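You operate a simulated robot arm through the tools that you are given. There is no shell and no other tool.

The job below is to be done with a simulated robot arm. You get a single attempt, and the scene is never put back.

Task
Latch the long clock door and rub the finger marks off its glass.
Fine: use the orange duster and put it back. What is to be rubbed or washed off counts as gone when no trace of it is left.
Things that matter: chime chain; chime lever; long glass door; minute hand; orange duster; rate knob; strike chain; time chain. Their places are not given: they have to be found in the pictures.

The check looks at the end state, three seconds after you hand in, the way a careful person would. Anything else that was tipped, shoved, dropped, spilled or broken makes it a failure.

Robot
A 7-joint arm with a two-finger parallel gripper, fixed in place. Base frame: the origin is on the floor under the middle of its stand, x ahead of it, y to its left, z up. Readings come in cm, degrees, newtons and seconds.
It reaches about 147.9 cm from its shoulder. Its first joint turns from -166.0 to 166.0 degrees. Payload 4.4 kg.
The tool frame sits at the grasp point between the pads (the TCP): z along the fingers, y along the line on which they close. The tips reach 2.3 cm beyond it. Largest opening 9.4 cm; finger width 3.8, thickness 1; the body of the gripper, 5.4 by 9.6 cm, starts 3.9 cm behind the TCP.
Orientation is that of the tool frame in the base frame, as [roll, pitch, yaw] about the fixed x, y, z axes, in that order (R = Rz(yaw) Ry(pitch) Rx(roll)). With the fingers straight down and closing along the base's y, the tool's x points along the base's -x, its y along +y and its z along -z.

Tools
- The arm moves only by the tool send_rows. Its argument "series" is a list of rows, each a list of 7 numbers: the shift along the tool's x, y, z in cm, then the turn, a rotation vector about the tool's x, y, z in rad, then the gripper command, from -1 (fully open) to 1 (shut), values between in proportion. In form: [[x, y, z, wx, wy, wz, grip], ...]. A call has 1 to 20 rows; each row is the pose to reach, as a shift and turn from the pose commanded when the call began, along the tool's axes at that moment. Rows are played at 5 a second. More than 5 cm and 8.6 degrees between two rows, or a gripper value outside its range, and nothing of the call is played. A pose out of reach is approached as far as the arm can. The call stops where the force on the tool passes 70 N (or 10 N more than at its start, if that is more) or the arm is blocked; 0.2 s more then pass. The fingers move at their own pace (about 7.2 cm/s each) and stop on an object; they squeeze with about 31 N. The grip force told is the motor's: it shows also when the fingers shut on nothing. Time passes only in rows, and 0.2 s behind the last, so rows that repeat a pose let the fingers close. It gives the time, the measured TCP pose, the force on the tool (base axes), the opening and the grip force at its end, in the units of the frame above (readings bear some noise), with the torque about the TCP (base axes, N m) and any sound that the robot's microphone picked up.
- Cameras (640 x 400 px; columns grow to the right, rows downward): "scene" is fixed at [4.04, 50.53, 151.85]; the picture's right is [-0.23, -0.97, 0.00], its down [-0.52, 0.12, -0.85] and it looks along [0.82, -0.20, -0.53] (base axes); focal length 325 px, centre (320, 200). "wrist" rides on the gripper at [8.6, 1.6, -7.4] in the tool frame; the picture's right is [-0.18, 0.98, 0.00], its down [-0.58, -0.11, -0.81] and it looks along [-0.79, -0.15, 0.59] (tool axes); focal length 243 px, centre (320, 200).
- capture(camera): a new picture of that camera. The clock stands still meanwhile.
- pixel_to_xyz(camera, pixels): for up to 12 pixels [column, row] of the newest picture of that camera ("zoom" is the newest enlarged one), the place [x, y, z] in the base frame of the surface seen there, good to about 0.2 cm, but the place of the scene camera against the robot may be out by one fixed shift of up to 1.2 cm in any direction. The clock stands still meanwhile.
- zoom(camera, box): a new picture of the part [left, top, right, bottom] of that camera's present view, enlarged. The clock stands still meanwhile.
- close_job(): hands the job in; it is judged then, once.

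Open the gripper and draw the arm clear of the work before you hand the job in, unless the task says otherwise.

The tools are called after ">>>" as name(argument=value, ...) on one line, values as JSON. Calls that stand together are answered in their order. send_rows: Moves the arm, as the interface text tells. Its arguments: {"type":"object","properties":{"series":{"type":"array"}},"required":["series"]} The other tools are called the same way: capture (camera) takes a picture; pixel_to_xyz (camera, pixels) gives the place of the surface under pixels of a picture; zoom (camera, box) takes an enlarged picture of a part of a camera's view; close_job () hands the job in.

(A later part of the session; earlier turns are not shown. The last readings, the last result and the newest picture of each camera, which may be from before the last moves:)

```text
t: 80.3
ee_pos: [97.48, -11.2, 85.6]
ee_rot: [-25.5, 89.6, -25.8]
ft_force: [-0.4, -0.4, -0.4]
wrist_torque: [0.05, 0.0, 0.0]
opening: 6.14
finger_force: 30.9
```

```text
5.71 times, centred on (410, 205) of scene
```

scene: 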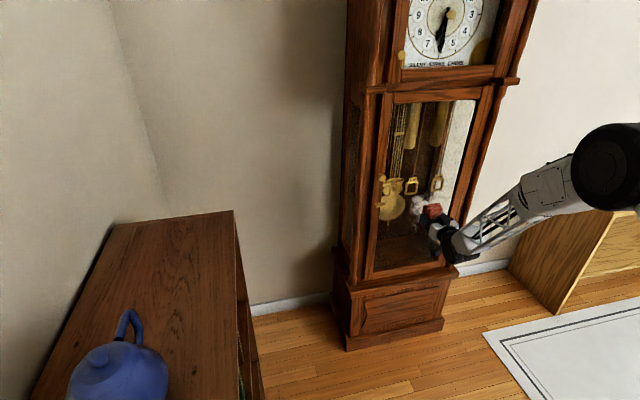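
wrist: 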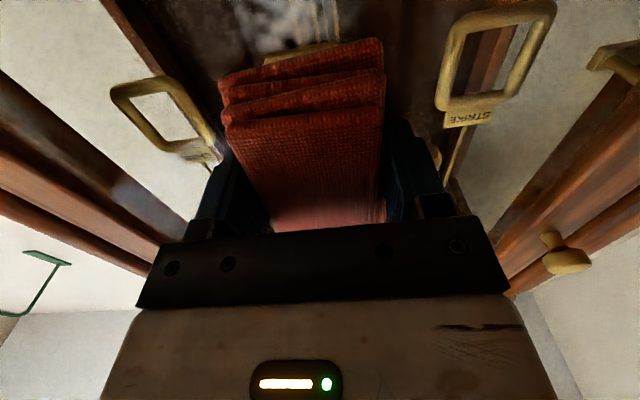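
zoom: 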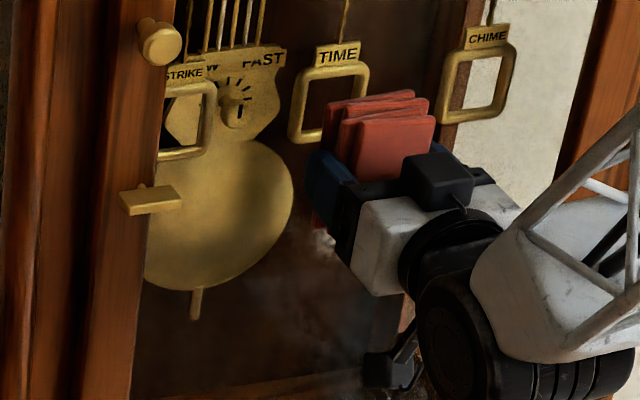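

No damage seen; the spike came from moving too fast while pressed. I back away and to the right so the scene camera can see what is left of the smear.

>>> send_rows(series=[[0, 0, -2, 0, 0, 0, 1], [0, -1, -5, 0, 0, 0, 1], [0, -4, -8, 0, 0, 0, 1], [0, -7, -11, 0, 0, 0, 1], [0, -10, -14, 0, 0, 0, 1], [0, -12, -17, 0, 0, 0, 1], [0, -12, -17, 0, 0, 0, 1]])

>>> zoom(camera="scene", box=[370, 150, 470, 250])

>>> capture(camera="wrist")

```text
t: 81.9
ee_pos: [80.59, -23.13, 85.76]
ee_rot: [-25.1, 89.6, -25.4]
ft_force: [-0.7, 0.5, -1.5]
wrist_torque: [0.02, 0.03, 0.03]
opening: 6.15
finger_force: 31.3
```

```text
4.00 times, centred on (420, 200) of scene
```

zoom: 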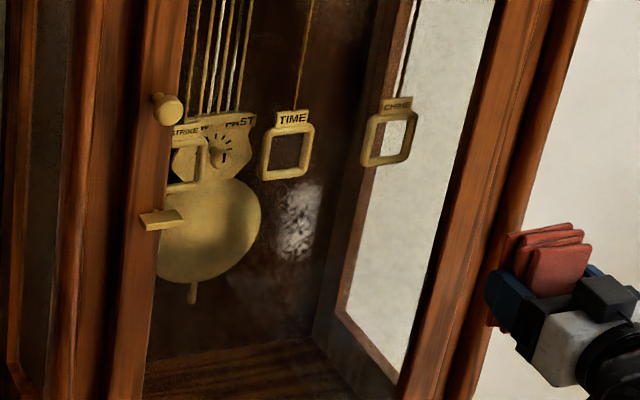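

```text
taken
```

wrist: 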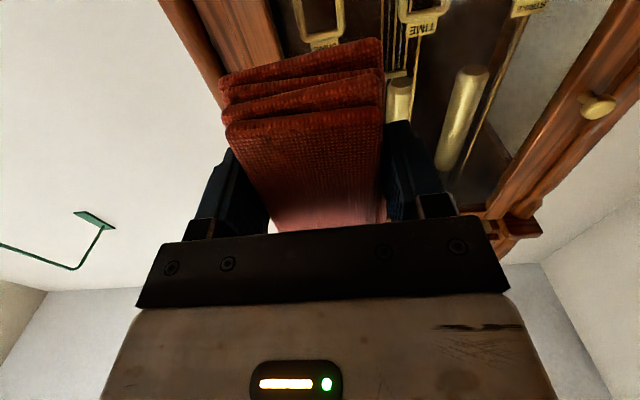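

Most of the smear is gone; a strip remains at zoom (275-322, 180-262). I measure its points on the glass.

>>> zoom(camera="scene", box=[420, 180, 460, 230])

>>> zoom(camera="scene", box=[400, 180, 440, 230])

>>> pixel_to_xyz(camera="zoom", pixels=[[300, 200], [330, 160], [290, 250], [250, 240], [320, 300], [270, 160], [350, 120], [300, 280], [280, 200], [310, 240], [260, 300], [340, 200]])

```text
8.00 times, centred on (440, 205) of scene
```

zoom: 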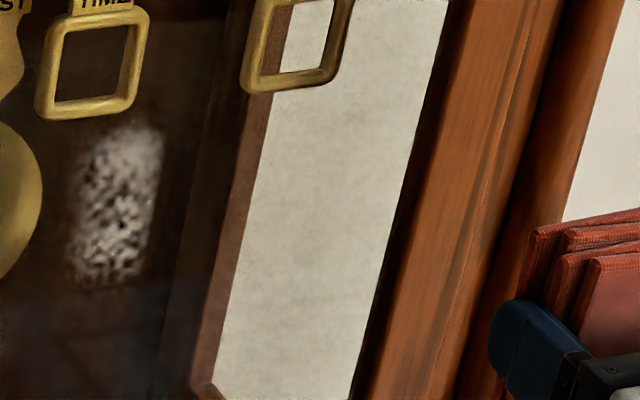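

```text
8.00 times, centred on (420, 205) of scene
```

zoom: 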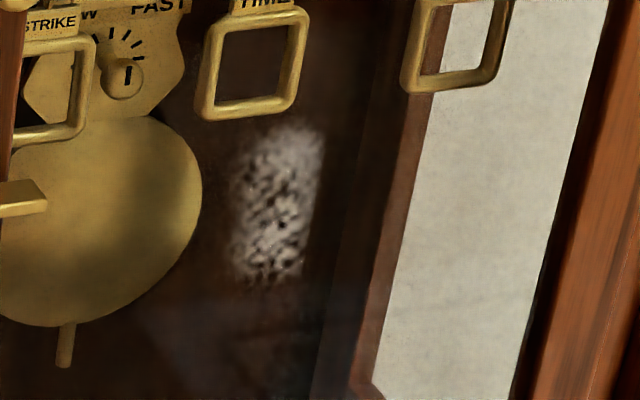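

```text
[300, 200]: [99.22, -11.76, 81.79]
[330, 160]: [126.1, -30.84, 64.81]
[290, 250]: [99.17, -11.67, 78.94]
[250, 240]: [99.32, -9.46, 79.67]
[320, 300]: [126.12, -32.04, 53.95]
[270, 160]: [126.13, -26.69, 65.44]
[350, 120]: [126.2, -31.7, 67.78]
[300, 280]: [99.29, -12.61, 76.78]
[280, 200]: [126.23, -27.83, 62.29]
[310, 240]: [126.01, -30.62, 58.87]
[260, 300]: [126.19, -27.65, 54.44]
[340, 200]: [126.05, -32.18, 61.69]
```

The remaining strip is about 4.5 cm wide and 10 cm tall. To convert the scene readings to the robot frame I measure the knob and paddle (known from the wrist camera) in the scene picture.

>>> zoom(camera="scene", box=[370, 165, 400, 215])

>>> pixel_to_xyz(camera="scene", pixels=[[383, 177], [381, 176], [384, 178], [381, 204], [379, 205], [384, 205], [385, 240], [380, 240], [384, 150]])

```text
8.00 times, centred on (385, 190) of scene
```

zoom: 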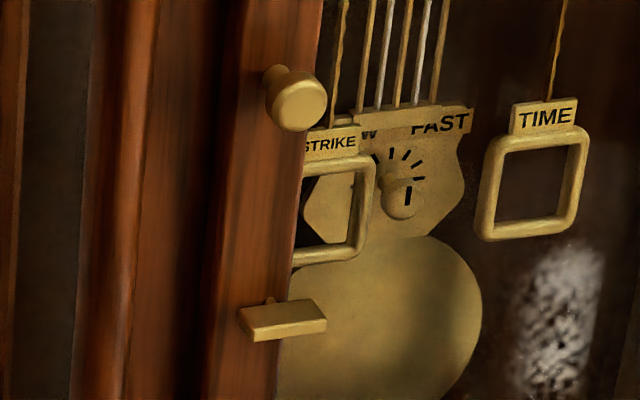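

```text
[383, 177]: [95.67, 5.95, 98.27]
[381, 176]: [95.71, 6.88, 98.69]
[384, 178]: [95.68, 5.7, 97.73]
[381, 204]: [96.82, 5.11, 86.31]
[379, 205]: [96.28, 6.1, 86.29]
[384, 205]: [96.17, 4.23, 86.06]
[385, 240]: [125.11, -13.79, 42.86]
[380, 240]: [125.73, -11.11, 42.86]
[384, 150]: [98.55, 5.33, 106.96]
```

The duster was pushed about 0.3 cm deeper and is now flush with the fingertips, so I will set it down and regrip with more cloth protruding. First I go back to the upright route: up and to the centre.

>>> send_rows(series=[[-1.5, 1.5, -1.5, 0, 0, 0, 1], [-3.5, 4, -3, 0, 0, 0, 1], [-5.8, 7, -4.5, 0, 0, 0, 1], [-8, 10, -6, 0, 0, 0, 1], [-10.3, 13, -6, 0, 0, 0, 1], [-12.5, 16, -6, 0, 0, 0, 1], [-15, 19, -6, 0, 0, 0, 1], [-17.5, 21.5, -6, 0, 0, 0, 1], [-19.4, 23.2, -6, 0, 0, 0, 1], [-19.4, 23.2, -6, 0, 0, 0, 1]])

>>> send_rows(series=[[-1.8, 0, -1.5, 0, 0.121, 0, 1], [-3.5, 0, -3.1, 0, 0.242, 0, 1], [-5.3, 0, -4.6, 0, 0.362, 0, 1], [-7.1, 0, -6.2, 0, 0.483, 0, 1], [-8.8, 0, -7.7, 0, 0.604, 0, 1], [-10.6, 0, -9.2, 0, 0.725, 0, 1], [-12.4, 0, -10.8, 0, 0.846, 0, 1], [-14.2, 0, -12.3, 0, 0.967, 0, 1], [-15.9, 0, -13.8, 0, 1.087, 0, 1], [-17.7, 0, -15.4, 0, 1.208, 0, 1], [-19.5, 0, -16.9, 0, 1.329, 0, 1], [-21.2, 0, -18.5, 0, 1.45, 0, 1], [-23, 0, -20, 0, 1.5708, 0, 1], [-23, 0, -20, 0, 1.5708, 0, 1]])

```text
t: 84.1
ee_pos: [74.5, 0.12, 105.02]
ee_rot: [-28.0, 89.8, -28.2]
ft_force: [-0.5, -0.1, -0.7]
wrist_torque: [0.01, -0.02, 0.03]
opening: 6.13
finger_force: 30.9
```

```text
t: 87.1
ee_pos: [54.26, 0.27, 127.81]
ee_rot: [-179.8, 0.1, 179.8]
ft_force: [0.4, 0.3, -0.7]
wrist_torque: [0.01, 0.03, 0.01]
opening: 6.12
finger_force: 30.5
out of reach, approached as far as the arm can: row 6
```

Upright again with the duster held. I swing left back over the sideboard and look at the wrist picture.

>>> send_rows(series=[[-0.1, 1.5, 0, 0, 0, 0, 1], [-0.2, 4.5, 0, 0, 0, 0, 1], [-0.3, 8, 0, 0, 0, 0, 1], [-0.5, 12, 0, 0, 0, 0, 1], [-0.6, 16, 0, 0, 0, 0, 1], [-0.8, 20, 0, 0, 0, 0, 1], [-1.0, 24, 0, 0, 0, 0, 1], [-1.2, 28, 0, 0, 0, 0, 1], [-1.3, 32, 0, 0, 0, 0, 1], [-1.5, 36, 0, 0, 0, 0, 1], [-1.7, 40, 0, 0, 0, 0, 1], [-1.8, 44, 0, 0, 0, 0, 1], [-2.0, 48, 0, 0, 0, 0, 1], [-2.2, 52, 0, 0, 0, 0, 1], [-2.4, 56, 0, 0, 0, 0, 1], [-2.5, 60, 0, 0, 0, 0, 1], [-2.7, 63.5, 0, 0, 0, 0, 1], [-2.74, 66, -0.1, 0, 0, 0, 1], [-2.74, 66.6, -0.2, 0, 0, 0, 1], [-2.74, 66.6, -0.2, 0, 0, 0, 1]])

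>>> capture(camera="wrist")

>>> zoom(camera="scene", box=[370, 150, 470, 250])

```text
t: 91.3
ee_pos: [57.25, 66.81, 127.81]
ee_rot: [-179.8, 0.3, 179.7]
ft_force: [0.1, -0.5, -0.4]
wrist_torque: [-0.02, 0.0, -0.03]
opening: 6.1
finger_force: 31.1
```

```text
taken
```

wrist: 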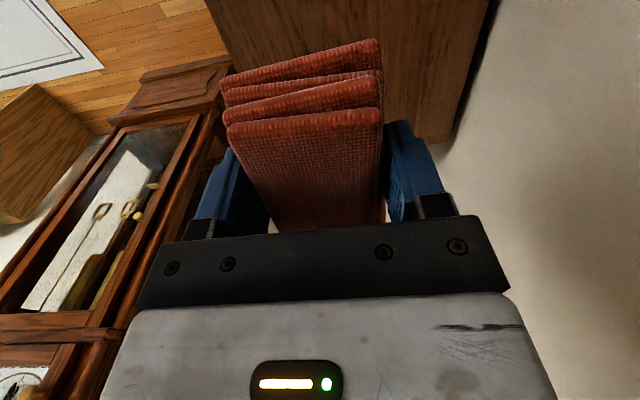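

```text
4.00 times, centred on (420, 200) of scene
```

zoom: 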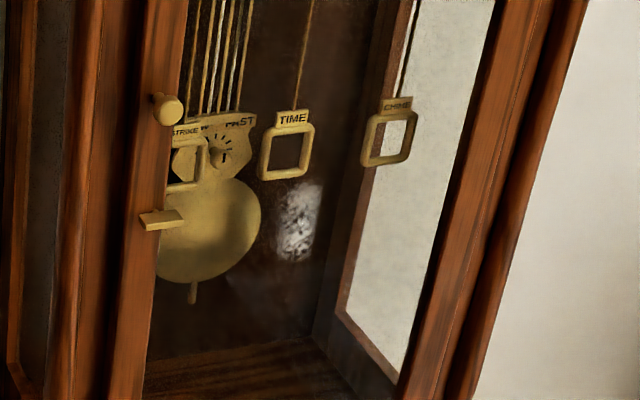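

Only the strip remains on the glass, and the duster is steady. I descend to about 1 cm above the table.

>>> send_rows(series=[[0.15, 0.05, 3, 0, 0, 0, 1], [0.25, 0.1, 6, 0, 0, 0, 1], [0.25, 0.1, 9, 0, 0, 0, 1], [0.25, 0.1, 12, 0, 0, 0, 1], [0.25, 0.1, 14.5, 0, 0, 0, 1], [0.25, 0.1, 16.5, 0, 0, 0, 1], [0.25, 0.1, 18, 0, 0, 0, 1], [0.25, 0.1, 19, 0, 0, 0, 1], [0.25, 0.1, 19.3, 0, 0, 0, 1], [0.25, 0.1, 19.3, 0, 0, 0, 1]])

```text
t: 93.5
ee_pos: [57.22, 66.8, 108.59]
ee_rot: [-179.8, 0.3, 179.9]
ft_force: [0.2, -0.1, 0.2]
wrist_torque: [0.03, 0.02, 0.03]
opening: 6.15
finger_force: 30.8
```

At z 108.6 there is no contact yet. I go down in 0.2 cm steps to feel for the table.

>>> send_rows(series=[[0, 0, 0.2, 0, 0, 0, 1], [0, 0, 0.4, 0, 0, 0, 1], [0, 0, 0.6, 0, 0, 0, 1], [0, 0, 0.8, 0, 0, 0, 1], [0, 0, 0.9, 0, 0, 0, 1], [0, 0, 0.9, 0, 0, 0, 1]])

```text
t: 94.9
ee_pos: [57.15, 66.74, 107.71]
ee_rot: [-179.7, 0.4, 179.9]
ft_force: [0.5, 1.2, -0.2]
wrist_torque: [0.02, 0.01, -0.03]
opening: 6.13
finger_force: 31.6
```

Still free at z 107.7. I lower another 0.3 cm in 0.1 cm steps.

>>> send_rows(series=[[0, 0, 0.1, 0, 0, 0, 1], [0, 0, 0.2, 0, 0, 0, 1], [0, 0, 0.25, 0, 0, 0, 1], [0, 0, 0.25, 0, 0, 0, 1]])

```text
t: 95.9
ee_pos: [57.25, 66.82, 107.5]
ee_rot: [-179.8, 0.4, 179.8]
ft_force: [0.6, -0.6, -0.7]
wrist_torque: [0.06, 0.0, -0.01]
opening: 6.13
finger_force: 30.8
```

Still no contact at 107.5, confirming the cloth is nearly flush with the tips. I lower 0.12 cm more.

>>> send_rows(series=[[0, 0, 0.06, 0, 0, 0, 1], [0, 0, 0.12, 0, 0, 0, 1], [0, 0, 0.12, 0, 0, 0, 1]])

```text
t: 96.7
ee_pos: [57.14, 66.88, 107.38]
ee_rot: [-179.9, 0.4, 179.7]
ft_force: [0.9, 0.9, 11.5]
wrist_torque: [0.16, 0.43, -0.02]
opening: 6.09
finger_force: 30.7
```

Contact with the table (11.5 N). I open the fingers, raise the tool 0.6 cm, and close again for more protrusion.

>>> send_rows(series=[[0, 0, -0.03, 0, 0, 0, 0.2], [0, 0, -0.03, 0, 0, 0, -0.2], [0, 0, -0.03, 0, 0, 0, -0.6], [0, 0, -0.03, 0, 0, 0, -0.6], [0, 0, -0.3, 0, 0, 0, -0.6], [0, 0, -0.6, 0, 0, 0, -0.6], [0, 0, -0.6, 0, 0, 0, -0.6]])

>>> capture(camera="wrist")

```text
t: 98.3
ee_pos: [57.33, 66.9, 107.78]
ee_rot: [-179.7, 0.3, 179.9]
ft_force: [-0.5, 0.4, 0.0]
wrist_torque: [0.01, -0.02, 0.03]
opening: 7.51
finger_force: 0.0
```

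```text
taken
```

wrist: 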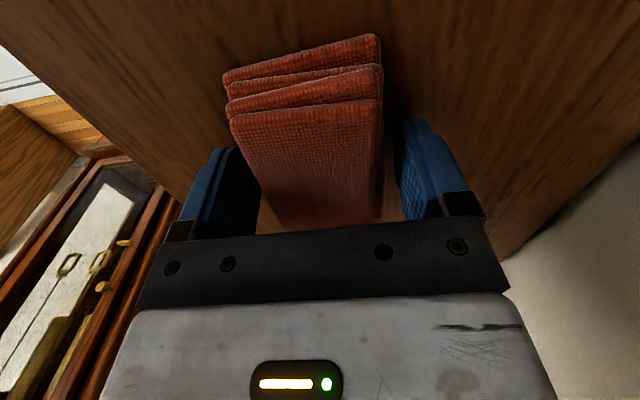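

The duster rests on the table. I raise 0.2 cm more (cloth protruding about 0.65 cm) and close.

>>> send_rows(series=[[0, 0, -0.2, 0, 0, 0, -0.6], [0, 0, -0.2, 0, 0, 0, -0.2], [0, 0, -0.2, 0, 0, 0, 0.2], [0, 0, -0.2, 0, 0, 0, 1], [0, 0, -0.2, 0, 0, 0, 1], [0, 0, -0.2, 0, 0, 0, 1], [0, 0, -0.2, 0, 0, 0, 1]])

>>> send_rows(series=[[0, 0, -0.1, 0, 0, 0, 1], [0, 0, -0.2, 0, 0, 0, 1], [0, 0, -0.4, 0, 0, 0, 1], [0, 0, -0.7, 0, 0, 0, 1], [0, 0, -1.1, 0, 0, 0, 1], [0, 0, -1.5, 0, 0, 0, 1], [0, 0, -1.5, 0, 0, 0, 1]])

>>> capture(camera="wrist")

```text
t: 99.9
ee_pos: [57.17, 66.9, 108.23]
ee_rot: [-180.0, 0.2, 179.7]
ft_force: [0.0, 0.7, 1.6]
wrist_torque: [0.04, -0.01, -0.01]
opening: 6.11
finger_force: 30.8
```

```text
t: 101.5
ee_pos: [57.2, 66.78, 109.68]
ee_rot: [-179.8, 0.3, 179.8]
ft_force: [0.4, 0.0, -0.6]
wrist_torque: [0.0, -0.02, 0.02]
opening: 6.14
finger_force: 30.5
```

```text
taken
```

wrist: 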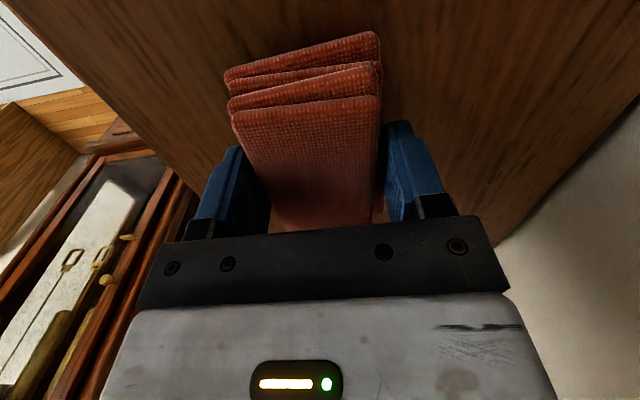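

It holds at 6.1 cm with more cloth protruding. I lift to z≈128 and check again.

>>> send_rows(series=[[0, 0, -0.5, 0, 0, 0, 1], [0, 0, -1.4, 0, 0, 0, 1], [0, 0, -2.6, 0, 0, 0, 1], [0, 0, -4.2, 0, 0, 0, 1], [0, 0, -6.2, 0, 0, 0, 1], [0, 0, -8.4, 0, 0, 0, 1], [0, 0, -10.8, 0, 0, 0, 1], [0, 0, -13.2, 0, 0, 0, 1], [0, 0, -15.4, 0, 0, 0, 1], [0, 0, -17.2, 0, 0, 0, 1], [0, 0, -18.2, 0, 0, 0, 1], [0, 0, -18.4, 0, 0, 0, 1]])

>>> send_rows(series=[[0.1, -1.2, 0, 0, 0, 0, 1], [0.2, -3.6, 0, 0, 0, 0, 1], [0.3, -7, 0, 0, 0, 0, 1], [0.4, -11, 0, 0, 0, 0, 1], [0.5, -15, 0, 0, 0, 0, 1], [0.6, -19, 0, 0, 0, 0, 1], [0.8, -23, 0, 0, 0, 0, 1], [1.0, -27, 0, 0, 0, 0, 1], [1.1, -31, 0, 0, 0, 0, 1], [1.3, -35, 0, 0, 0, 0, 1], [1.4, -39, 0, 0, 0, 0, 1], [1.6, -43, 0, 0, 0, 0, 1], [1.7, -47, 0, 0, 0, 0, 1], [1.9, -51, 0, 0, 0, 0, 1], [2.0, -55, 0, 0, 0, 0, 1], [2.1, -59, 0, 0, 0, 0, 1], [2.2, -62.5, 0, 0, 0, 0, 1], [2.4, -65, 0, 0, 0, 0, 1], [2.6, -66.6, 0, 0, 0, 0, 1], [2.6, -66.8, 0, 0, 0, 0, 1]])

>>> capture(camera="wrist")

```text
t: 104.1
ee_pos: [57.13, 66.96, 127.97]
ee_rot: [-179.8, 0.3, 179.8]
ft_force: [-0.2, 0.4, 0.1]
wrist_torque: [0.0, 0.0, 0.01]
opening: 6.11
finger_force: 31.1
```

```text
t: 108.3
ee_pos: [54.18, 0.0, 128.12]
ee_rot: [-179.8, 0.3, 179.8]
ft_force: [-0.1, 0.2, 0.7]
wrist_torque: [-0.06, -0.01, -0.01]
opening: 6.12
finger_force: 31.4
```

```text
taken
```

wrist: 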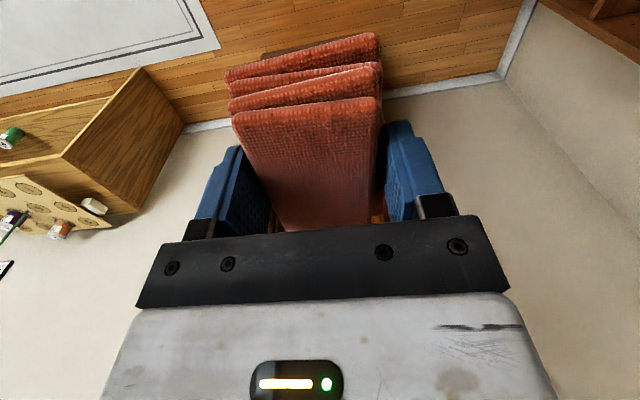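

Held well. I tilt to horizontal again in the plane y≈0, to about (74.2, 0, 105).

>>> send_rows(series=[[-1.5, 0, 1.8, 0, -0.1205, 0, 1], [-3.1, 0, 3.5, 0, -0.241, 0, 1], [-4.6, 0, 5.3, 0, -0.361, 0, 1], [-6.2, 0, 7.1, 0, -0.482, 0, 1], [-7.7, 0, 8.8, 0, -0.602, 0, 1], [-9.2, 0, 10.6, 0, -0.723, 0, 1], [-10.8, 0, 12.4, 0, -0.843, 0, 1], [-12.3, 0, 14.2, 0, -0.964, 0, 1], [-13.8, 0, 15.9, 0, -1.084, 0, 1], [-15.4, 0, 17.7, 0, -1.205, 0, 1], [-16.9, 0, 19.5, 0, -1.325, 0, 1], [-18.5, 0, 21.2, 0, -1.446, 0, 1], [-20, 0, 23, 0, -1.566, 0, 1], [-20, 0, 23, 0, -1.566, 0, 1]])

>>> send_rows(series=[[2.4, -1.1, 1.75, 0, 0, 0, 1], [4.8, -2.2, 3.5, 0, 0, 0, 1], [7.2, -3.3, 5.25, 0, 0, 0, 1], [9.6, -4.4, 7.0, 0, 0, 0, 1], [12.0, -5.5, 8.75, 0, 0, 0, 1], [14.4, -6.6, 10.5, 0, 0, 0, 1], [16.8, -7.7, 12.25, 0, 0, 0, 1], [19.2, -8.8, 14.0, 0, 0, 0, 1], [21.6, -9.9, 15.75, 0, 0, 0, 1], [24.0, -11.2, 17.5, 0, 0, 0, 1], [24.0, -11.2, 17.5, 0, 0, 0, 1]])

>>> capture(camera="wrist")

>>> zoom(camera="scene", box=[370, 150, 470, 250])

```text
t: 111.3
ee_pos: [74.35, -0.18, 105.36]
ee_rot: [-48.2, 89.8, -48.3]
ft_force: [0.4, -0.2, -0.4]
wrist_torque: [0.0, 0.02, 0.02]
opening: 6.12
finger_force: 30.4
```

```text
t: 113.7
ee_pos: [91.88, -11.36, 81.21]
ee_rot: [-67.7, 89.8, -67.9]
ft_force: [-0.7, 0.1, 0.2]
wrist_torque: [0.01, 0.02, 0.01]
opening: 6.11
finger_force: 30.9
```

```text
taken
```

wrist: 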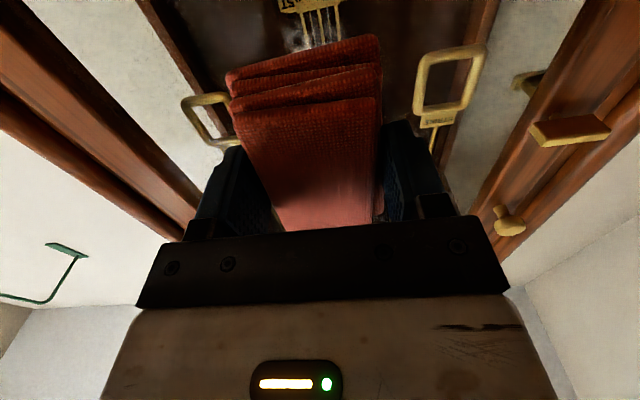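

```text
4.00 times, centred on (420, 200) of scene
```

zoom: 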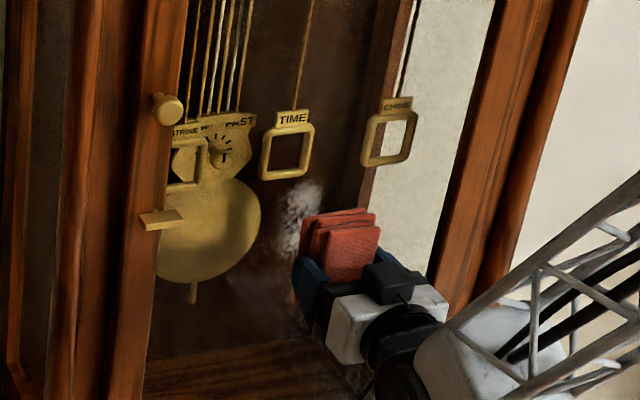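

The strip (y about -13 to -9.4 by the wrist view) is centred on the tool now. I advance to just short of the glass.

>>> send_rows(series=[[0, 0, 1.5, 0, 0, 0, 1], [0, 0, 3, 0, 0, 0, 1], [0, 0, 4.2, 0, 0, 0, 1], [0, 0, 4.8, 0, 0, 0, 1], [0, 0, 5.0, 0, 0, 0, 1], [0, 0, 5.0, 0, 0, 0, 1]])

>>> send_rows(series=[[0, 0, 0.08, 0, 0, 0, 1], [0, 0, 0.15, 0, 0, 0, 1], [0, 0, 0.15, 0, 0, 0, 1]])

```text
t: 115.1
ee_pos: [96.83, -11.36, 81.2]
ee_rot: [-72.7, 89.8, -73.0]
ft_force: [-0.5, -0.8, -0.5]
wrist_torque: [-0.03, 0.0, -0.02]
opening: 6.14
finger_force: 31.6
```

```text
t: 115.9
ee_pos: [97.05, -11.39, 81.31]
ee_rot: [-63.5, 89.8, -63.8]
ft_force: [0.3, -0.3, -0.2]
wrist_torque: [-0.01, 0.0, -0.01]
opening: 6.11
finger_force: 31.2
```

No contact yet at x 97.05. I continue in 0.1 cm steps.

>>> send_rows(series=[[0, 0, 0.08, 0, 0, 0, 1], [0, 0, 0.15, 0, 0, 0, 1], [0, 0, 0.15, 0, 0, 0, 1]])

>>> send_rows(series=[[0, 0, 0.06, 0, 0, 0, 1], [0, 0, 0.1, 0, 0, 0, 1], [0, 0, 0.1, 0, 0, 0, 1]])

```text
t: 116.7
ee_pos: [97.17, -11.39, 81.2]
ee_rot: [-80.5, 89.8, -80.7]
ft_force: [-11.5, 1.0, 0.4]
wrist_torque: [0.02, -0.6, 0.13]
opening: 6.12
finger_force: 31.2
```

```text
t: 117.5
ee_pos: [97.16, -11.42, 81.2]
ee_rot: [-97.9, 89.9, -98.2]
ft_force: [-35.4, -1.3, 1.1]
wrist_torque: [0.01, -0.09, 0.05]
opening: 6.09
finger_force: 30.9
```

The face is now flat on the glass (-35 N, balanced torque). I ease 0.1 cm to a light press and read the force.

>>> send_rows(series=[[0, 0, -0.06, 0, 0, 0, 1], [0, 0, -0.1, 0, 0, 0, 1], [0, 0, -0.1, 0, 0, 0, 1]])

```text
t: 118.3
ee_pos: [97.18, -11.37, 81.21]
ee_rot: [-66.9, 89.8, -67.1]
ft_force: [-10.9, 1.4, -6.1]
wrist_torque: [0.05, 0.44, 0.1]
opening: 6.12
finger_force: 30.8
```

About -11 N, a good rubbing pressure. I make a slow vertical stroke at y≈-11.4: down 4.2 cm, back, and up 4.2 cm.

>>> send_rows(series=[[0.7, 0, 0, 0, 0, 0, 1], [1.4, 0, 0, 0, 0, 0, 1], [2.1, 0, 0, 0, 0, 0, 1], [2.8, 0, 0, 0, 0, 0, 1], [3.5, 0, 0, 0, 0, 0, 1], [4.2, 0, 0, 0, 0, 0, 1], [3.5, 0, 0, 0, 0, 0, 1], [2.8, 0, 0, 0, 0, 0, 1], [2.1, 0, 0, 0, 0, 0, 1], [1.4, 0, 0, 0, 0, 0, 1], [0.7, 0, 0, 0, 0, 0, 1], [0, 0, 0, 0, 0, 0, 1], [-0.7, 0, 0, 0, 0, 0, 1], [-1.4, 0, 0, 0, 0, 0, 1], [-2.1, 0, 0, 0, 0, 0, 1], [-2.8, 0, 0, 0, 0, 0, 1], [-3.5, 0, 0, 0, 0, 0, 1], [-4.2, 0, 0, 0, 0, 0, 1]])

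>>> capture(camera="wrist")

>>> zoom(camera="scene", box=[370, 150, 470, 250])

```text
t: 122.1
ee_pos: [97.18, -11.29, 85.45]
ee_rot: [-85.7, 89.9, -85.9]
ft_force: [0.1, 0.8, -0.4]
wrist_torque: [-0.02, 0.01, 0.01]
opening: 6.12
finger_force: 31.3
```

```text
taken
```

wrist: 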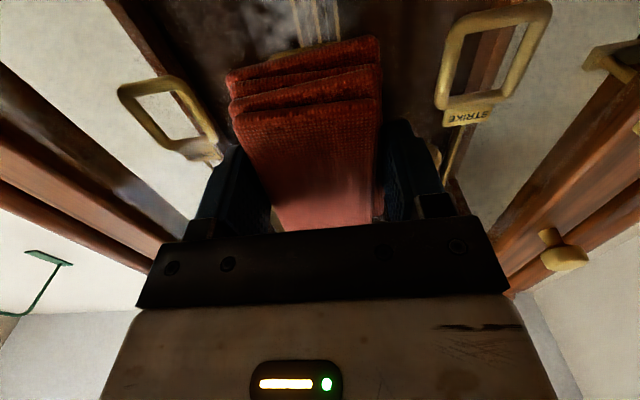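

```text
4.00 times, centred on (420, 200) of scene
```

zoom: 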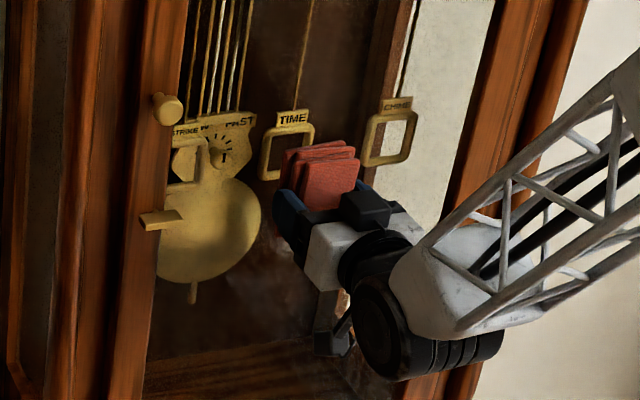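

At the upper end the force is zero, so contact was lost. I zoom the wrist picture around (270,30) to see what remains below the duster.

>>> zoom(camera="wrist", box=[200, 0, 400, 100])

>>> zoom(camera="scene", box=[405, 190, 455, 240])

```text
3.20 times, centred on (300, 50) of wrist
```

zoom: 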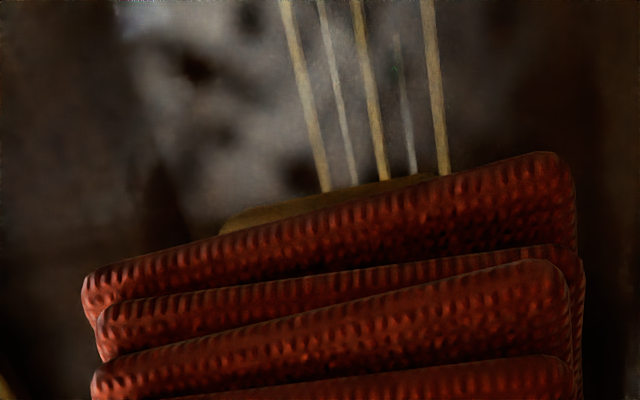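

```text
8.00 times, centred on (430, 215) of scene
```

zoom: 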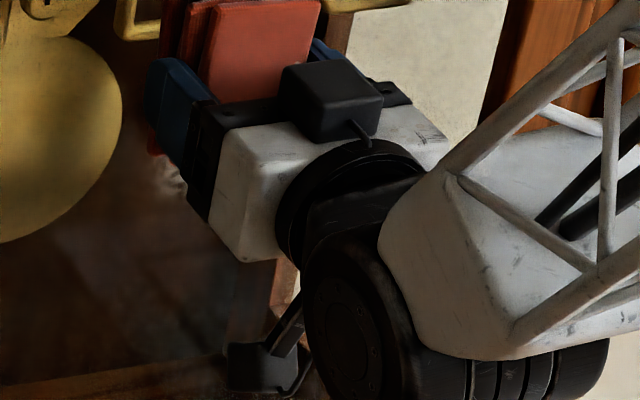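

Some haze remains below. I press in here step by step to learn how the contact depth varies with height.

>>> send_rows(series=[[0, 0, 0.05, 0, 0, 0, 1], [0, 0, 0.1, 0, 0, 0, 1], [0, 0, 0.1, 0, 0, 0, 1]])

```text
t: 122.9
ee_pos: [97.19, -11.46, 85.55]
ee_rot: [-74.0, 89.8, -74.2]
ft_force: [-20.5, -1.2, 2.4]
wrist_torque: [0.01, -0.49, 0.15]
opening: 6.09
finger_force: 31.1
```

Now -20 N here. I stroke slowly downward from z 85.5 to 76 at this depth and read the force at the end.

>>> send_rows(series=[[0.6, 0, 0, 0, 0, 0, 1], [1.2, 0, 0, 0, 0, 0, 1], [1.8, 0, 0, 0, 0, 0, 1], [2.4, 0, 0, 0, 0, 0, 1], [3.0, 0, 0, 0, 0, 0, 1], [3.6, 0, 0, 0, 0, 0, 1], [4.2, 0, 0, 0, 0, 0, 1], [4.8, 0, 0, 0, 0, 0, 1], [5.4, 0, 0, 0, 0, 0, 1], [6.0, 0, 0, 0, 0, 0, 1]])

>>> send_rows(series=[[0.6, 0, 0, 0, 0, 0, 1], [1.2, 0, 0, 0, 0, 0, 1], [1.8, 0, 0, 0, 0, 0, 1], [2.4, 0, 0, 0, 0, 0, 1], [3.0, 0, 0, 0, 0, 0, 1], [3.6, 0, 0, 0, 0, 0, 1]])

>>> zoom(camera="scene", box=[370, 150, 470, 250])

```text
t: 125.1
ee_pos: [97.21, -11.44, 79.5]
ee_rot: [-65.8, 89.8, -66.0]
ft_force: [-0.1, 0.9, 0.1]
wrist_torque: [0.02, 0.0, 0.02]
opening: 6.13
finger_force: 31.2
```

```text
t: 126.5
ee_pos: [97.35, -11.48, 75.84]
ee_rot: [-61.6, 89.7, -61.9]
ft_force: [0.8, 0.2, -0.1]
wrist_torque: [0.0, -0.02, -0.01]
opening: 6.12
finger_force: 31.1
```

```text
4.00 times, centred on (420, 200) of scene
```

zoom: 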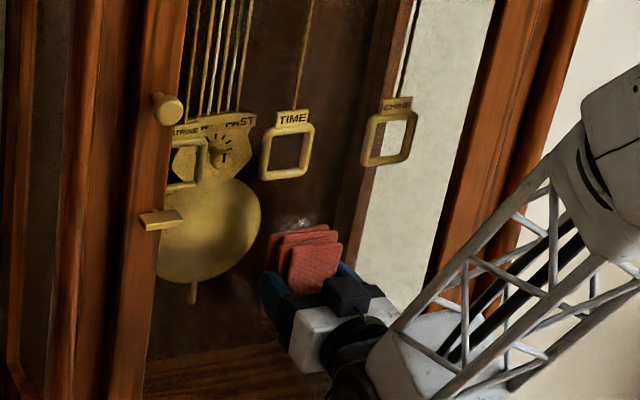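

The upper part of the strip is gone; a small trace shows just above the duster at scene (416,205). I zoom and measure it.

>>> zoom(camera="scene", box=[395, 180, 445, 230])

>>> pixel_to_xyz(camera="scene", pixels=[[416, 205], [415, 206], [417, 205], [414, 205], [418, 206], [413, 206]])

```text
8.00 times, centred on (420, 205) of scene
```

zoom: 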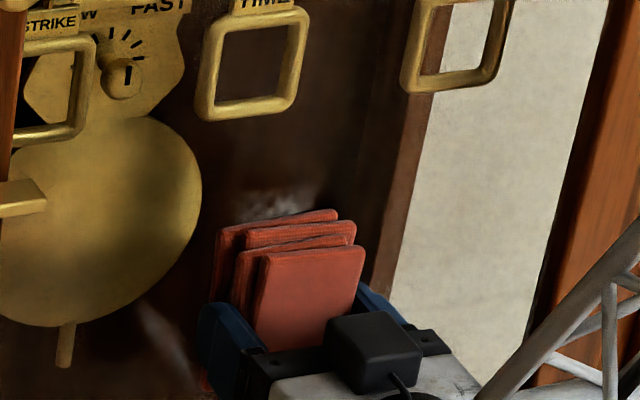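

```text
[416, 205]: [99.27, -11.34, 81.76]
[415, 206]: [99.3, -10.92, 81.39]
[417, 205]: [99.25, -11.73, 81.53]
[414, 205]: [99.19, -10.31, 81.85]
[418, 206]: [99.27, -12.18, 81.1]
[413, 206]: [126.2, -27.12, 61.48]
```

Traces remain at z≈82 and below. I lift off 0.4 cm, go back up to z 81, and press in gently again by small steps.

>>> send_rows(series=[[0, 0, -0.4, 0, 0, 0, 1], [-1.5, 0, -0.4, 0, 0, 0, 1], [-3, 0, -0.4, 0, 0, 0, 1], [-4.5, 0, -0.4, 0, 0, 0, 1], [-5.2, 0, -0.4, 0, 0, 0, 1], [-5.2, 0, -0.2, 0, 0, 0, 1], [-5.2, 0, -0.05, 0, 0, 0, 1], [-5.2, 0, 0, 0, 0, 0, 1], [-5.2, 0, 0, 0, 0, 0, 1]])

>>> send_rows(series=[[0, 0, 0.04, 0, 0, 0, 1], [0, 0, 0.07, 0, 0, 0, 1], [0, 0, 0.07, 0, 0, 0, 1]])

```text
t: 128.5
ee_pos: [97.25, -11.33, 81.1]
ee_rot: [-69.9, 89.8, -70.1]
ft_force: [-3.4, -0.4, 0.2]
wrist_torque: [0.02, -0.13, 0.09]
opening: 6.12
finger_force: 31.8
```

```text
t: 129.3
ee_pos: [97.23, -11.43, 81.11]
ee_rot: [-76.0, 89.9, -76.2]
ft_force: [-15.6, 3.0, 1.7]
wrist_torque: [0.03, -0.26, 0.23]
opening: 6.12
finger_force: 31.0
```

Pressing with -15.6 N at z 81. I stroke down 3 cm and up 3 cm slowly and read the force.

>>> send_rows(series=[[0.5, 0, 0, 0, 0, 0, 1], [1.0, 0, 0, 0, 0, 0, 1], [1.5, 0, 0, 0, 0, 0, 1], [2.0, 0, 0, 0, 0, 0, 1], [2.5, 0, 0, 0, 0, 0, 1], [3.0, 0, 0, 0, 0, 0, 1]])

>>> send_rows(series=[[0, 0, 0.05, 0, 0, 0, 1], [0, 0, 0.05, 0, 0, 0, 1]])

```text
t: 130.7
ee_pos: [97.25, -11.26, 78.07]
ee_rot: [-89.2, 89.9, -89.4]
ft_force: [-6.8, -0.1, 2.3]
wrist_torque: [0.0, -0.24, 0.07]
opening: 6.12
finger_force: 30.8
```

```text
t: 131.3
ee_pos: [97.32, -11.34, 78.1]
ee_rot: [-95.8, 89.8, -96.0]
ft_force: [-18.8, 5.1, -0.8]
wrist_torque: [-0.03, -0.15, 0.2]
opening: 6.1
finger_force: 31.2
```

Contact kept through the stroke (-7 N), now -19 N. I continue down 3 cm, then stroke back up to z≈81.

>>> send_rows(series=[[0.5, 0, 0, 0, 0, 0, 1], [1.0, 0, 0, 0, 0, 0, 1], [1.5, 0, 0, 0, 0, 0, 1], [2.0, 0, 0, 0, 0, 0, 1], [2.5, 0, 0, 0, 0, 0, 1], [3.0, 0, 0, 0, 0, 0, 1]])

>>> send_rows(series=[[0, 0, 0.04, 0, 0, 0, 1], [-0.5, 0, 0.04, 0, 0, 0, 1], [-1.0, 0, 0.04, 0, 0, 0, 1], [-1.5, 0, 0.04, 0, 0, 0, 1], [-2.0, 0, 0.04, 0, 0, 0, 1], [-2.5, 0, 0.04, 0, 0, 0, 1], [-3.0, 0, 0.04, 0, 0, 0, 1]])

>>> zoom(camera="scene", box=[395, 180, 445, 230])

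```text
t: 132.7
ee_pos: [97.36, -11.39, 75.09]
ee_rot: [-69.1, 89.8, -69.3]
ft_force: [-11.4, 0.3, 4.0]
wrist_torque: [0.0, -0.21, 0.07]
opening: 6.1
finger_force: 31.3
```

```text
t: 134.3
ee_pos: [97.39, -11.4, 78.21]
ee_rot: [-80.2, 89.8, -80.3]
ft_force: [-9.4, -0.7, -5.6]
wrist_torque: [-0.08, 0.04, 0.08]
opening: 6.12
finger_force: 31.3
```

```text
8.00 times, centred on (420, 205) of scene
```

zoom: 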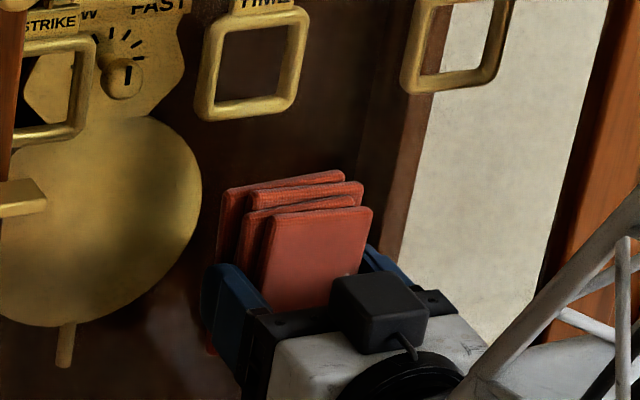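

Contact stays at about -10 N at this slow pace. I continue the stroke up to z≈85 with a hair more depth.

>>> send_rows(series=[[-0.5, 0, 0.02, 0, 0, 0, 1], [-1.0, 0, 0.02, 0, 0, 0, 1], [-1.5, 0, 0.02, 0, 0, 0, 1], [-2.0, 0, 0.02, 0, 0, 0, 1], [-2.5, 0, 0.02, 0, 0, 0, 1], [-3.0, 0, 0.02, 0, 0, 0, 1], [-3.5, 0, 0.03, 0, 0, 0, 1], [-4.0, 0, 0.03, 0, 0, 0, 1]])

>>> send_rows(series=[[-0.5, 0, 0.03, 0, 0, 0, 1], [-1.0, 0, 0.03, 0, 0, 0, 1], [-1.5, 0, 0.03, 0, 0, 0, 1], [-2.0, 0, 0.03, 0, 0, 0, 1], [-2.5, 0, 0.03, 0, 0, 0, 1], [-3.0, 0, 0.03, 0, 0, 0, 1], [-3.5, 0, 0.03, 0, 0, 0, 1]])

>>> capture(camera="wrist")

>>> zoom(camera="scene", box=[395, 180, 445, 230])

```text
t: 136.1
ee_pos: [97.52, -11.29, 82.11]
ee_rot: [-81.6, 89.7, -82.0]
ft_force: [-14.8, -0.5, -7.6]
wrist_torque: [-0.04, 0.11, 0.07]
opening: 6.14
finger_force: 30.8
```

```text
t: 137.7
ee_pos: [97.41, -11.46, 85.58]
ee_rot: [-81.3, 90.0, -81.5]
ft_force: [-22.8, -0.1, -10.7]
wrist_torque: [0.02, 0.11, 0.1]
opening: 6.14
finger_force: 30.9
```

```text
taken
```

wrist: 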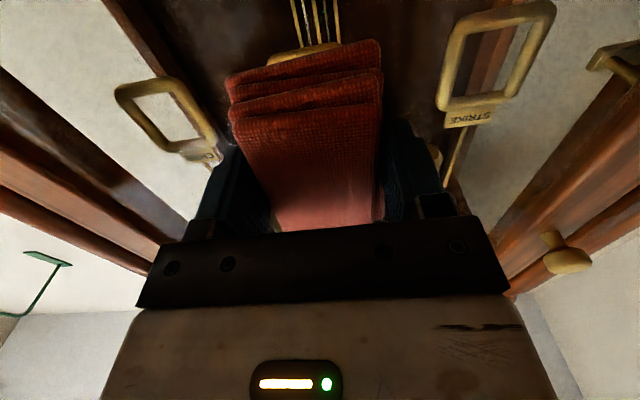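

```text
8.00 times, centred on (420, 205) of scene
```

zoom: 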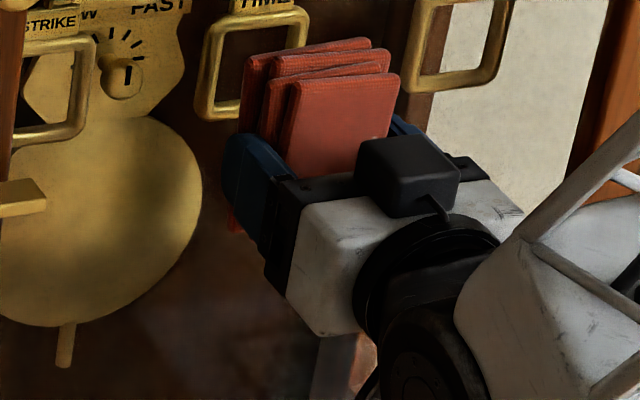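

The haze below the duster is gone in the wrist picture. I lift off and back away to inspect the whole glass.

>>> send_rows(series=[[0, 0, -0.3, 0, 0, 0, 1], [0, 0, -1.5, 0, 0, 0, 1], [0, 0, -4, 0, 0, 0, 1], [0, -2, -7, 0, 0, 0, 1], [0, -5, -10, 0, 0, 0, 1], [0, -8, -13, 0, 0, 0, 1], [0, -11, -16, 0, 0, 0, 1], [0, -12, -17, 0, 0, 0, 1], [0, -12, -17, 0, 0, 0, 1]])

>>> zoom(camera="scene", box=[370, 150, 470, 250])

>>> zoom(camera="scene", box=[400, 180, 440, 230])

>>> zoom(camera="scene", box=[415, 180, 455, 230])

```text
t: 139.7
ee_pos: [80.4, -23.28, 85.49]
ee_rot: [-67.8, 89.8, -68.0]
ft_force: [0.0, -0.3, -1.8]
wrist_torque: [0.04, 0.03, 0.01]
opening: 6.11
finger_force: 31.2
```

```text
4.00 times, centred on (420, 200) of scene
```

zoom: 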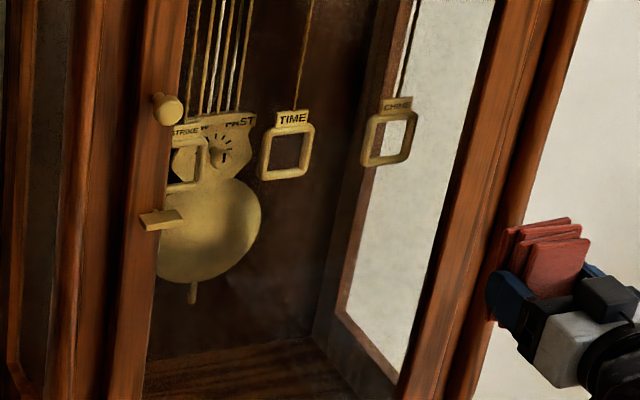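

```text
8.00 times, centred on (420, 205) of scene
```

zoom: 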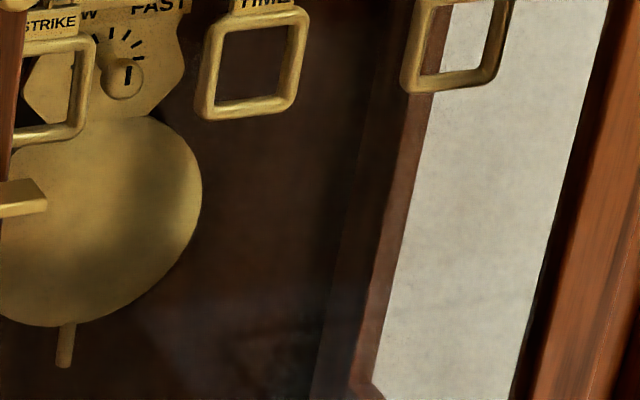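

```text
8.00 times, centred on (435, 205) of scene
```

zoom: 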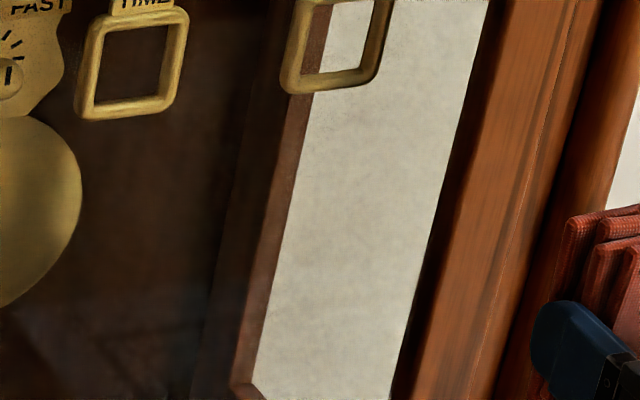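

From the scene view no trace is left. To be sure I also want a frontal wrist view, so I go back to the centre and tilt partly down with the tool turned aside.

>>> send_rows(series=[[-1.5, 1.5, -1.5, 0, 0, 0, 1], [-3.5, 4, -3, 0, 0, 0, 1], [-5.8, 7, -4.5, 0, 0, 0, 1], [-8, 10, -5.9, 0, 0, 0, 1], [-10.3, 13, -5.9, 0, 0, 0, 1], [-12.5, 16, -5.9, 0, 0, 0, 1], [-15, 19, -5.9, 0, 0, 0, 1], [-17.5, 21.5, -5.9, 0, 0, 0, 1], [-19.5, 23.3, -5.9, 0, 0, 0, 1], [-19.5, 23.3, -5.9, 0, 0, 0, 1]])

>>> send_rows(series=[[-0.8, 0, -2, 0, 0.121, 0, 1], [-1.6, 0, -4, 0, 0.242, 0, 1], [-2.4, 0, -6, 0, 0.362, 0, 1], [-3.2, 0, -8, 0, 0.483, 0, 1], [-4.0, 0, -10, 0, 0.604, 0, 1], [-4.9, 0, -12, 0, 0.725, 0, 1], [-5.7, 0, -14, 0, 0.846, 0, 1], [-6.6, 0, -16, 0, 0.967, 0, 1], [-7.5, 0, -18, 0, 1.06, 0, 1], [-8.2, 0, -20, 0, 1.15, 0, 1], [-8.2, 0, -20, 0, 1.15, 0, 1]])

>>> capture(camera="wrist")

```text
t: 141.9
ee_pos: [74.52, 0.2, 105.2]
ee_rot: [-76.7, 89.8, -77.1]
ft_force: [-0.5, -0.1, -0.4]
wrist_torque: [0.04, 0.02, 0.0]
opening: 6.11
finger_force: 30.6
```

```text
t: 144.3
ee_pos: [54.55, 0.15, 113.17]
ee_rot: [-179.7, 24.1, 179.9]
ft_force: [-0.6, 0.2, -0.9]
wrist_torque: [0.04, -0.01, -0.01]
opening: 6.13
finger_force: 31.4
out of reach, approached as far as the arm can: row 6
```

```text
taken
```

wrist: 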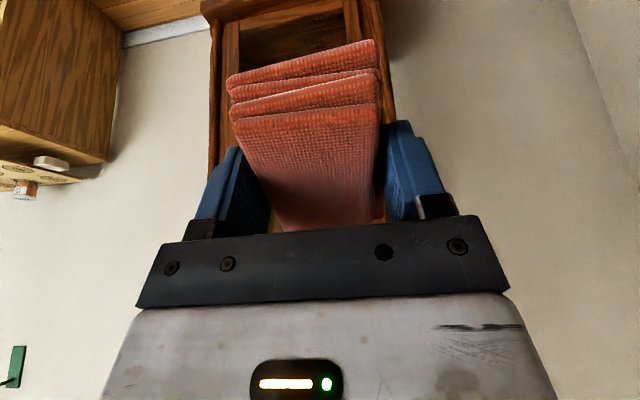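

The duster hides the glass here, so I yaw the tool 34° to the left to see the glass beside it.

>>> send_rows(series=[[0, 1, 0, -0.049, 0, -0.109, 1], [0, 2, 0, -0.098, 0, -0.219, 1], [0, 3, 0, -0.148, 0, -0.328, 1], [0, 4, 0, -0.197, 0, -0.438, 1], [0, 5, 0, -0.246, 0, -0.547, 1], [0, 5, 0, -0.246, 0, -0.547, 1]])

>>> capture(camera="wrist")

>>> zoom(camera="wrist", box=[80, 20, 240, 180])

```text
t: 145.7
ee_pos: [54.77, 5.16, 113.28]
ee_rot: [-179.9, 24.1, -145.8]
ft_force: [-0.8, -0.6, -0.2]
wrist_torque: [0.01, 0.02, -0.01]
opening: 6.11
finger_force: 30.7
```

```text
taken
```

wrist: 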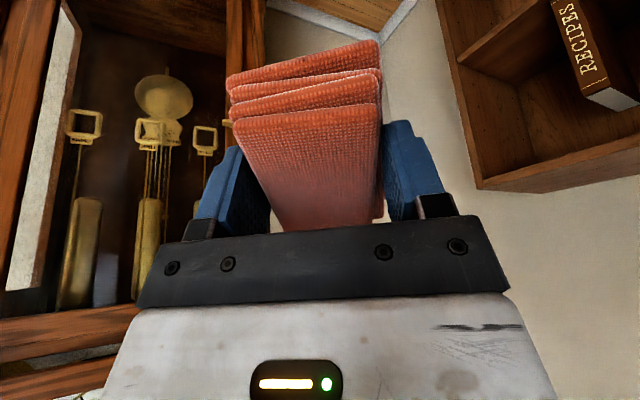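

```text
2.50 times, centred on (160, 100) of wrist
```

zoom: 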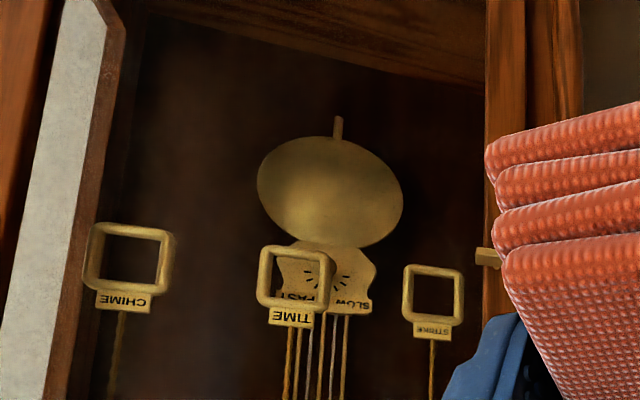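

The glass looks clear over the dark interior. I zoom further into where the smear was to look for faint residue.

>>> zoom(camera="wrist", box=[90, 50, 170, 130])

>>> zoom(camera="wrist", box=[140, 50, 220, 130])

>>> zoom(camera="wrist", box=[60, 120, 200, 240])

```text
5.00 times, centred on (130, 90) of wrist
```

zoom: 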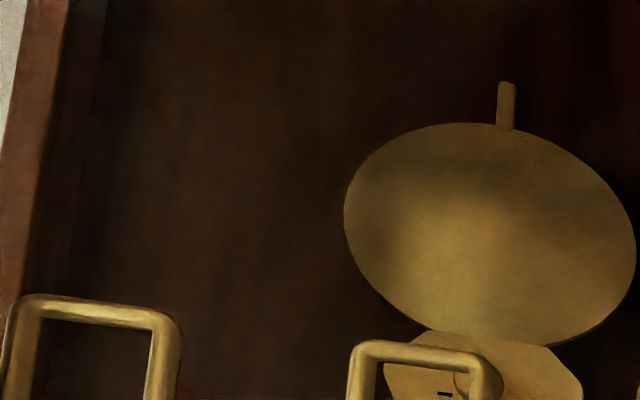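

```text
5.00 times, centred on (180, 90) of wrist
```

zoom: 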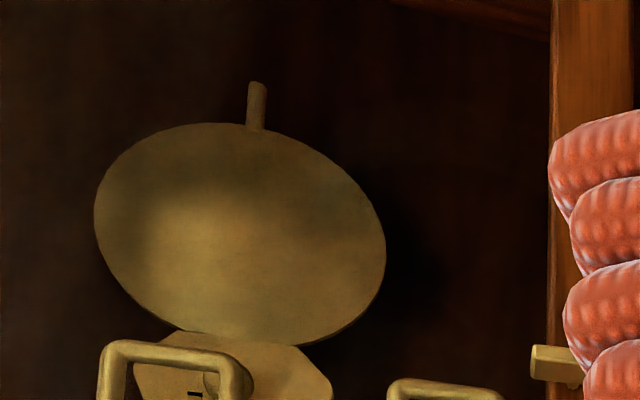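

```text
3.33 times, centred on (130, 180) of wrist
```

zoom: 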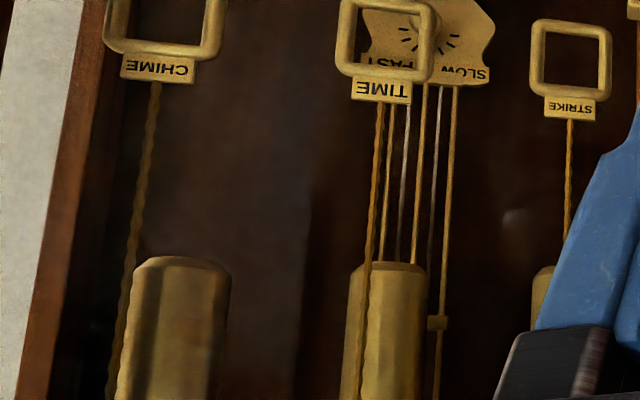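

The place where the smear was (wrist about 110–165, 57–117) is clean, with no haze edge. I yaw back and bring the tool upright for returning the duster.

>>> send_rows(series=[[0.51, -0.83, -0.23, 0.049, 0, 0.11, 1], [1.03, -1.66, -0.46, 0.098, 0, 0.219, 1], [1.54, -2.48, -0.69, 0.147, 0, 0.329, 1], [2.06, -3.31, -0.92, 0.196, 0, 0.438, 1], [2.57, -4.14, -1.15, 0.245, 0, 0.548, 1], [2.57, -4.14, -1.15, 0.245, 0, 0.548, 1]])

>>> send_rows(series=[[-1.2, 0, -2.8, 0, 0.105, 0, 1], [-2.4, 0, -5.6, 0, 0.21, 0, 1], [-3.6, 0, -8.4, 0, 0.315, 0, 1], [-4.8, 0, -11.2, 0, 0.42, 0, 1], [-6, 0, -14, 0, 0.42, 0, 1], [-6, 0, -14, 0, 0.42, 0, 1]])

```text
t: 147.1
ee_pos: [54.65, 0.11, 113.36]
ee_rot: [-179.9, 24.2, 179.6]
ft_force: [-0.1, -0.5, -0.3]
wrist_torque: [0.01, 0.0, -0.01]
opening: 6.13
finger_force: 30.9
```

```text
t: 148.5
ee_pos: [54.43, 0.27, 128.44]
ee_rot: [-180.0, 0.0, 179.8]
ft_force: [0.4, -0.7, -0.2]
wrist_torque: [0.02, -0.01, -0.01]
opening: 6.14
finger_force: 31.6
```

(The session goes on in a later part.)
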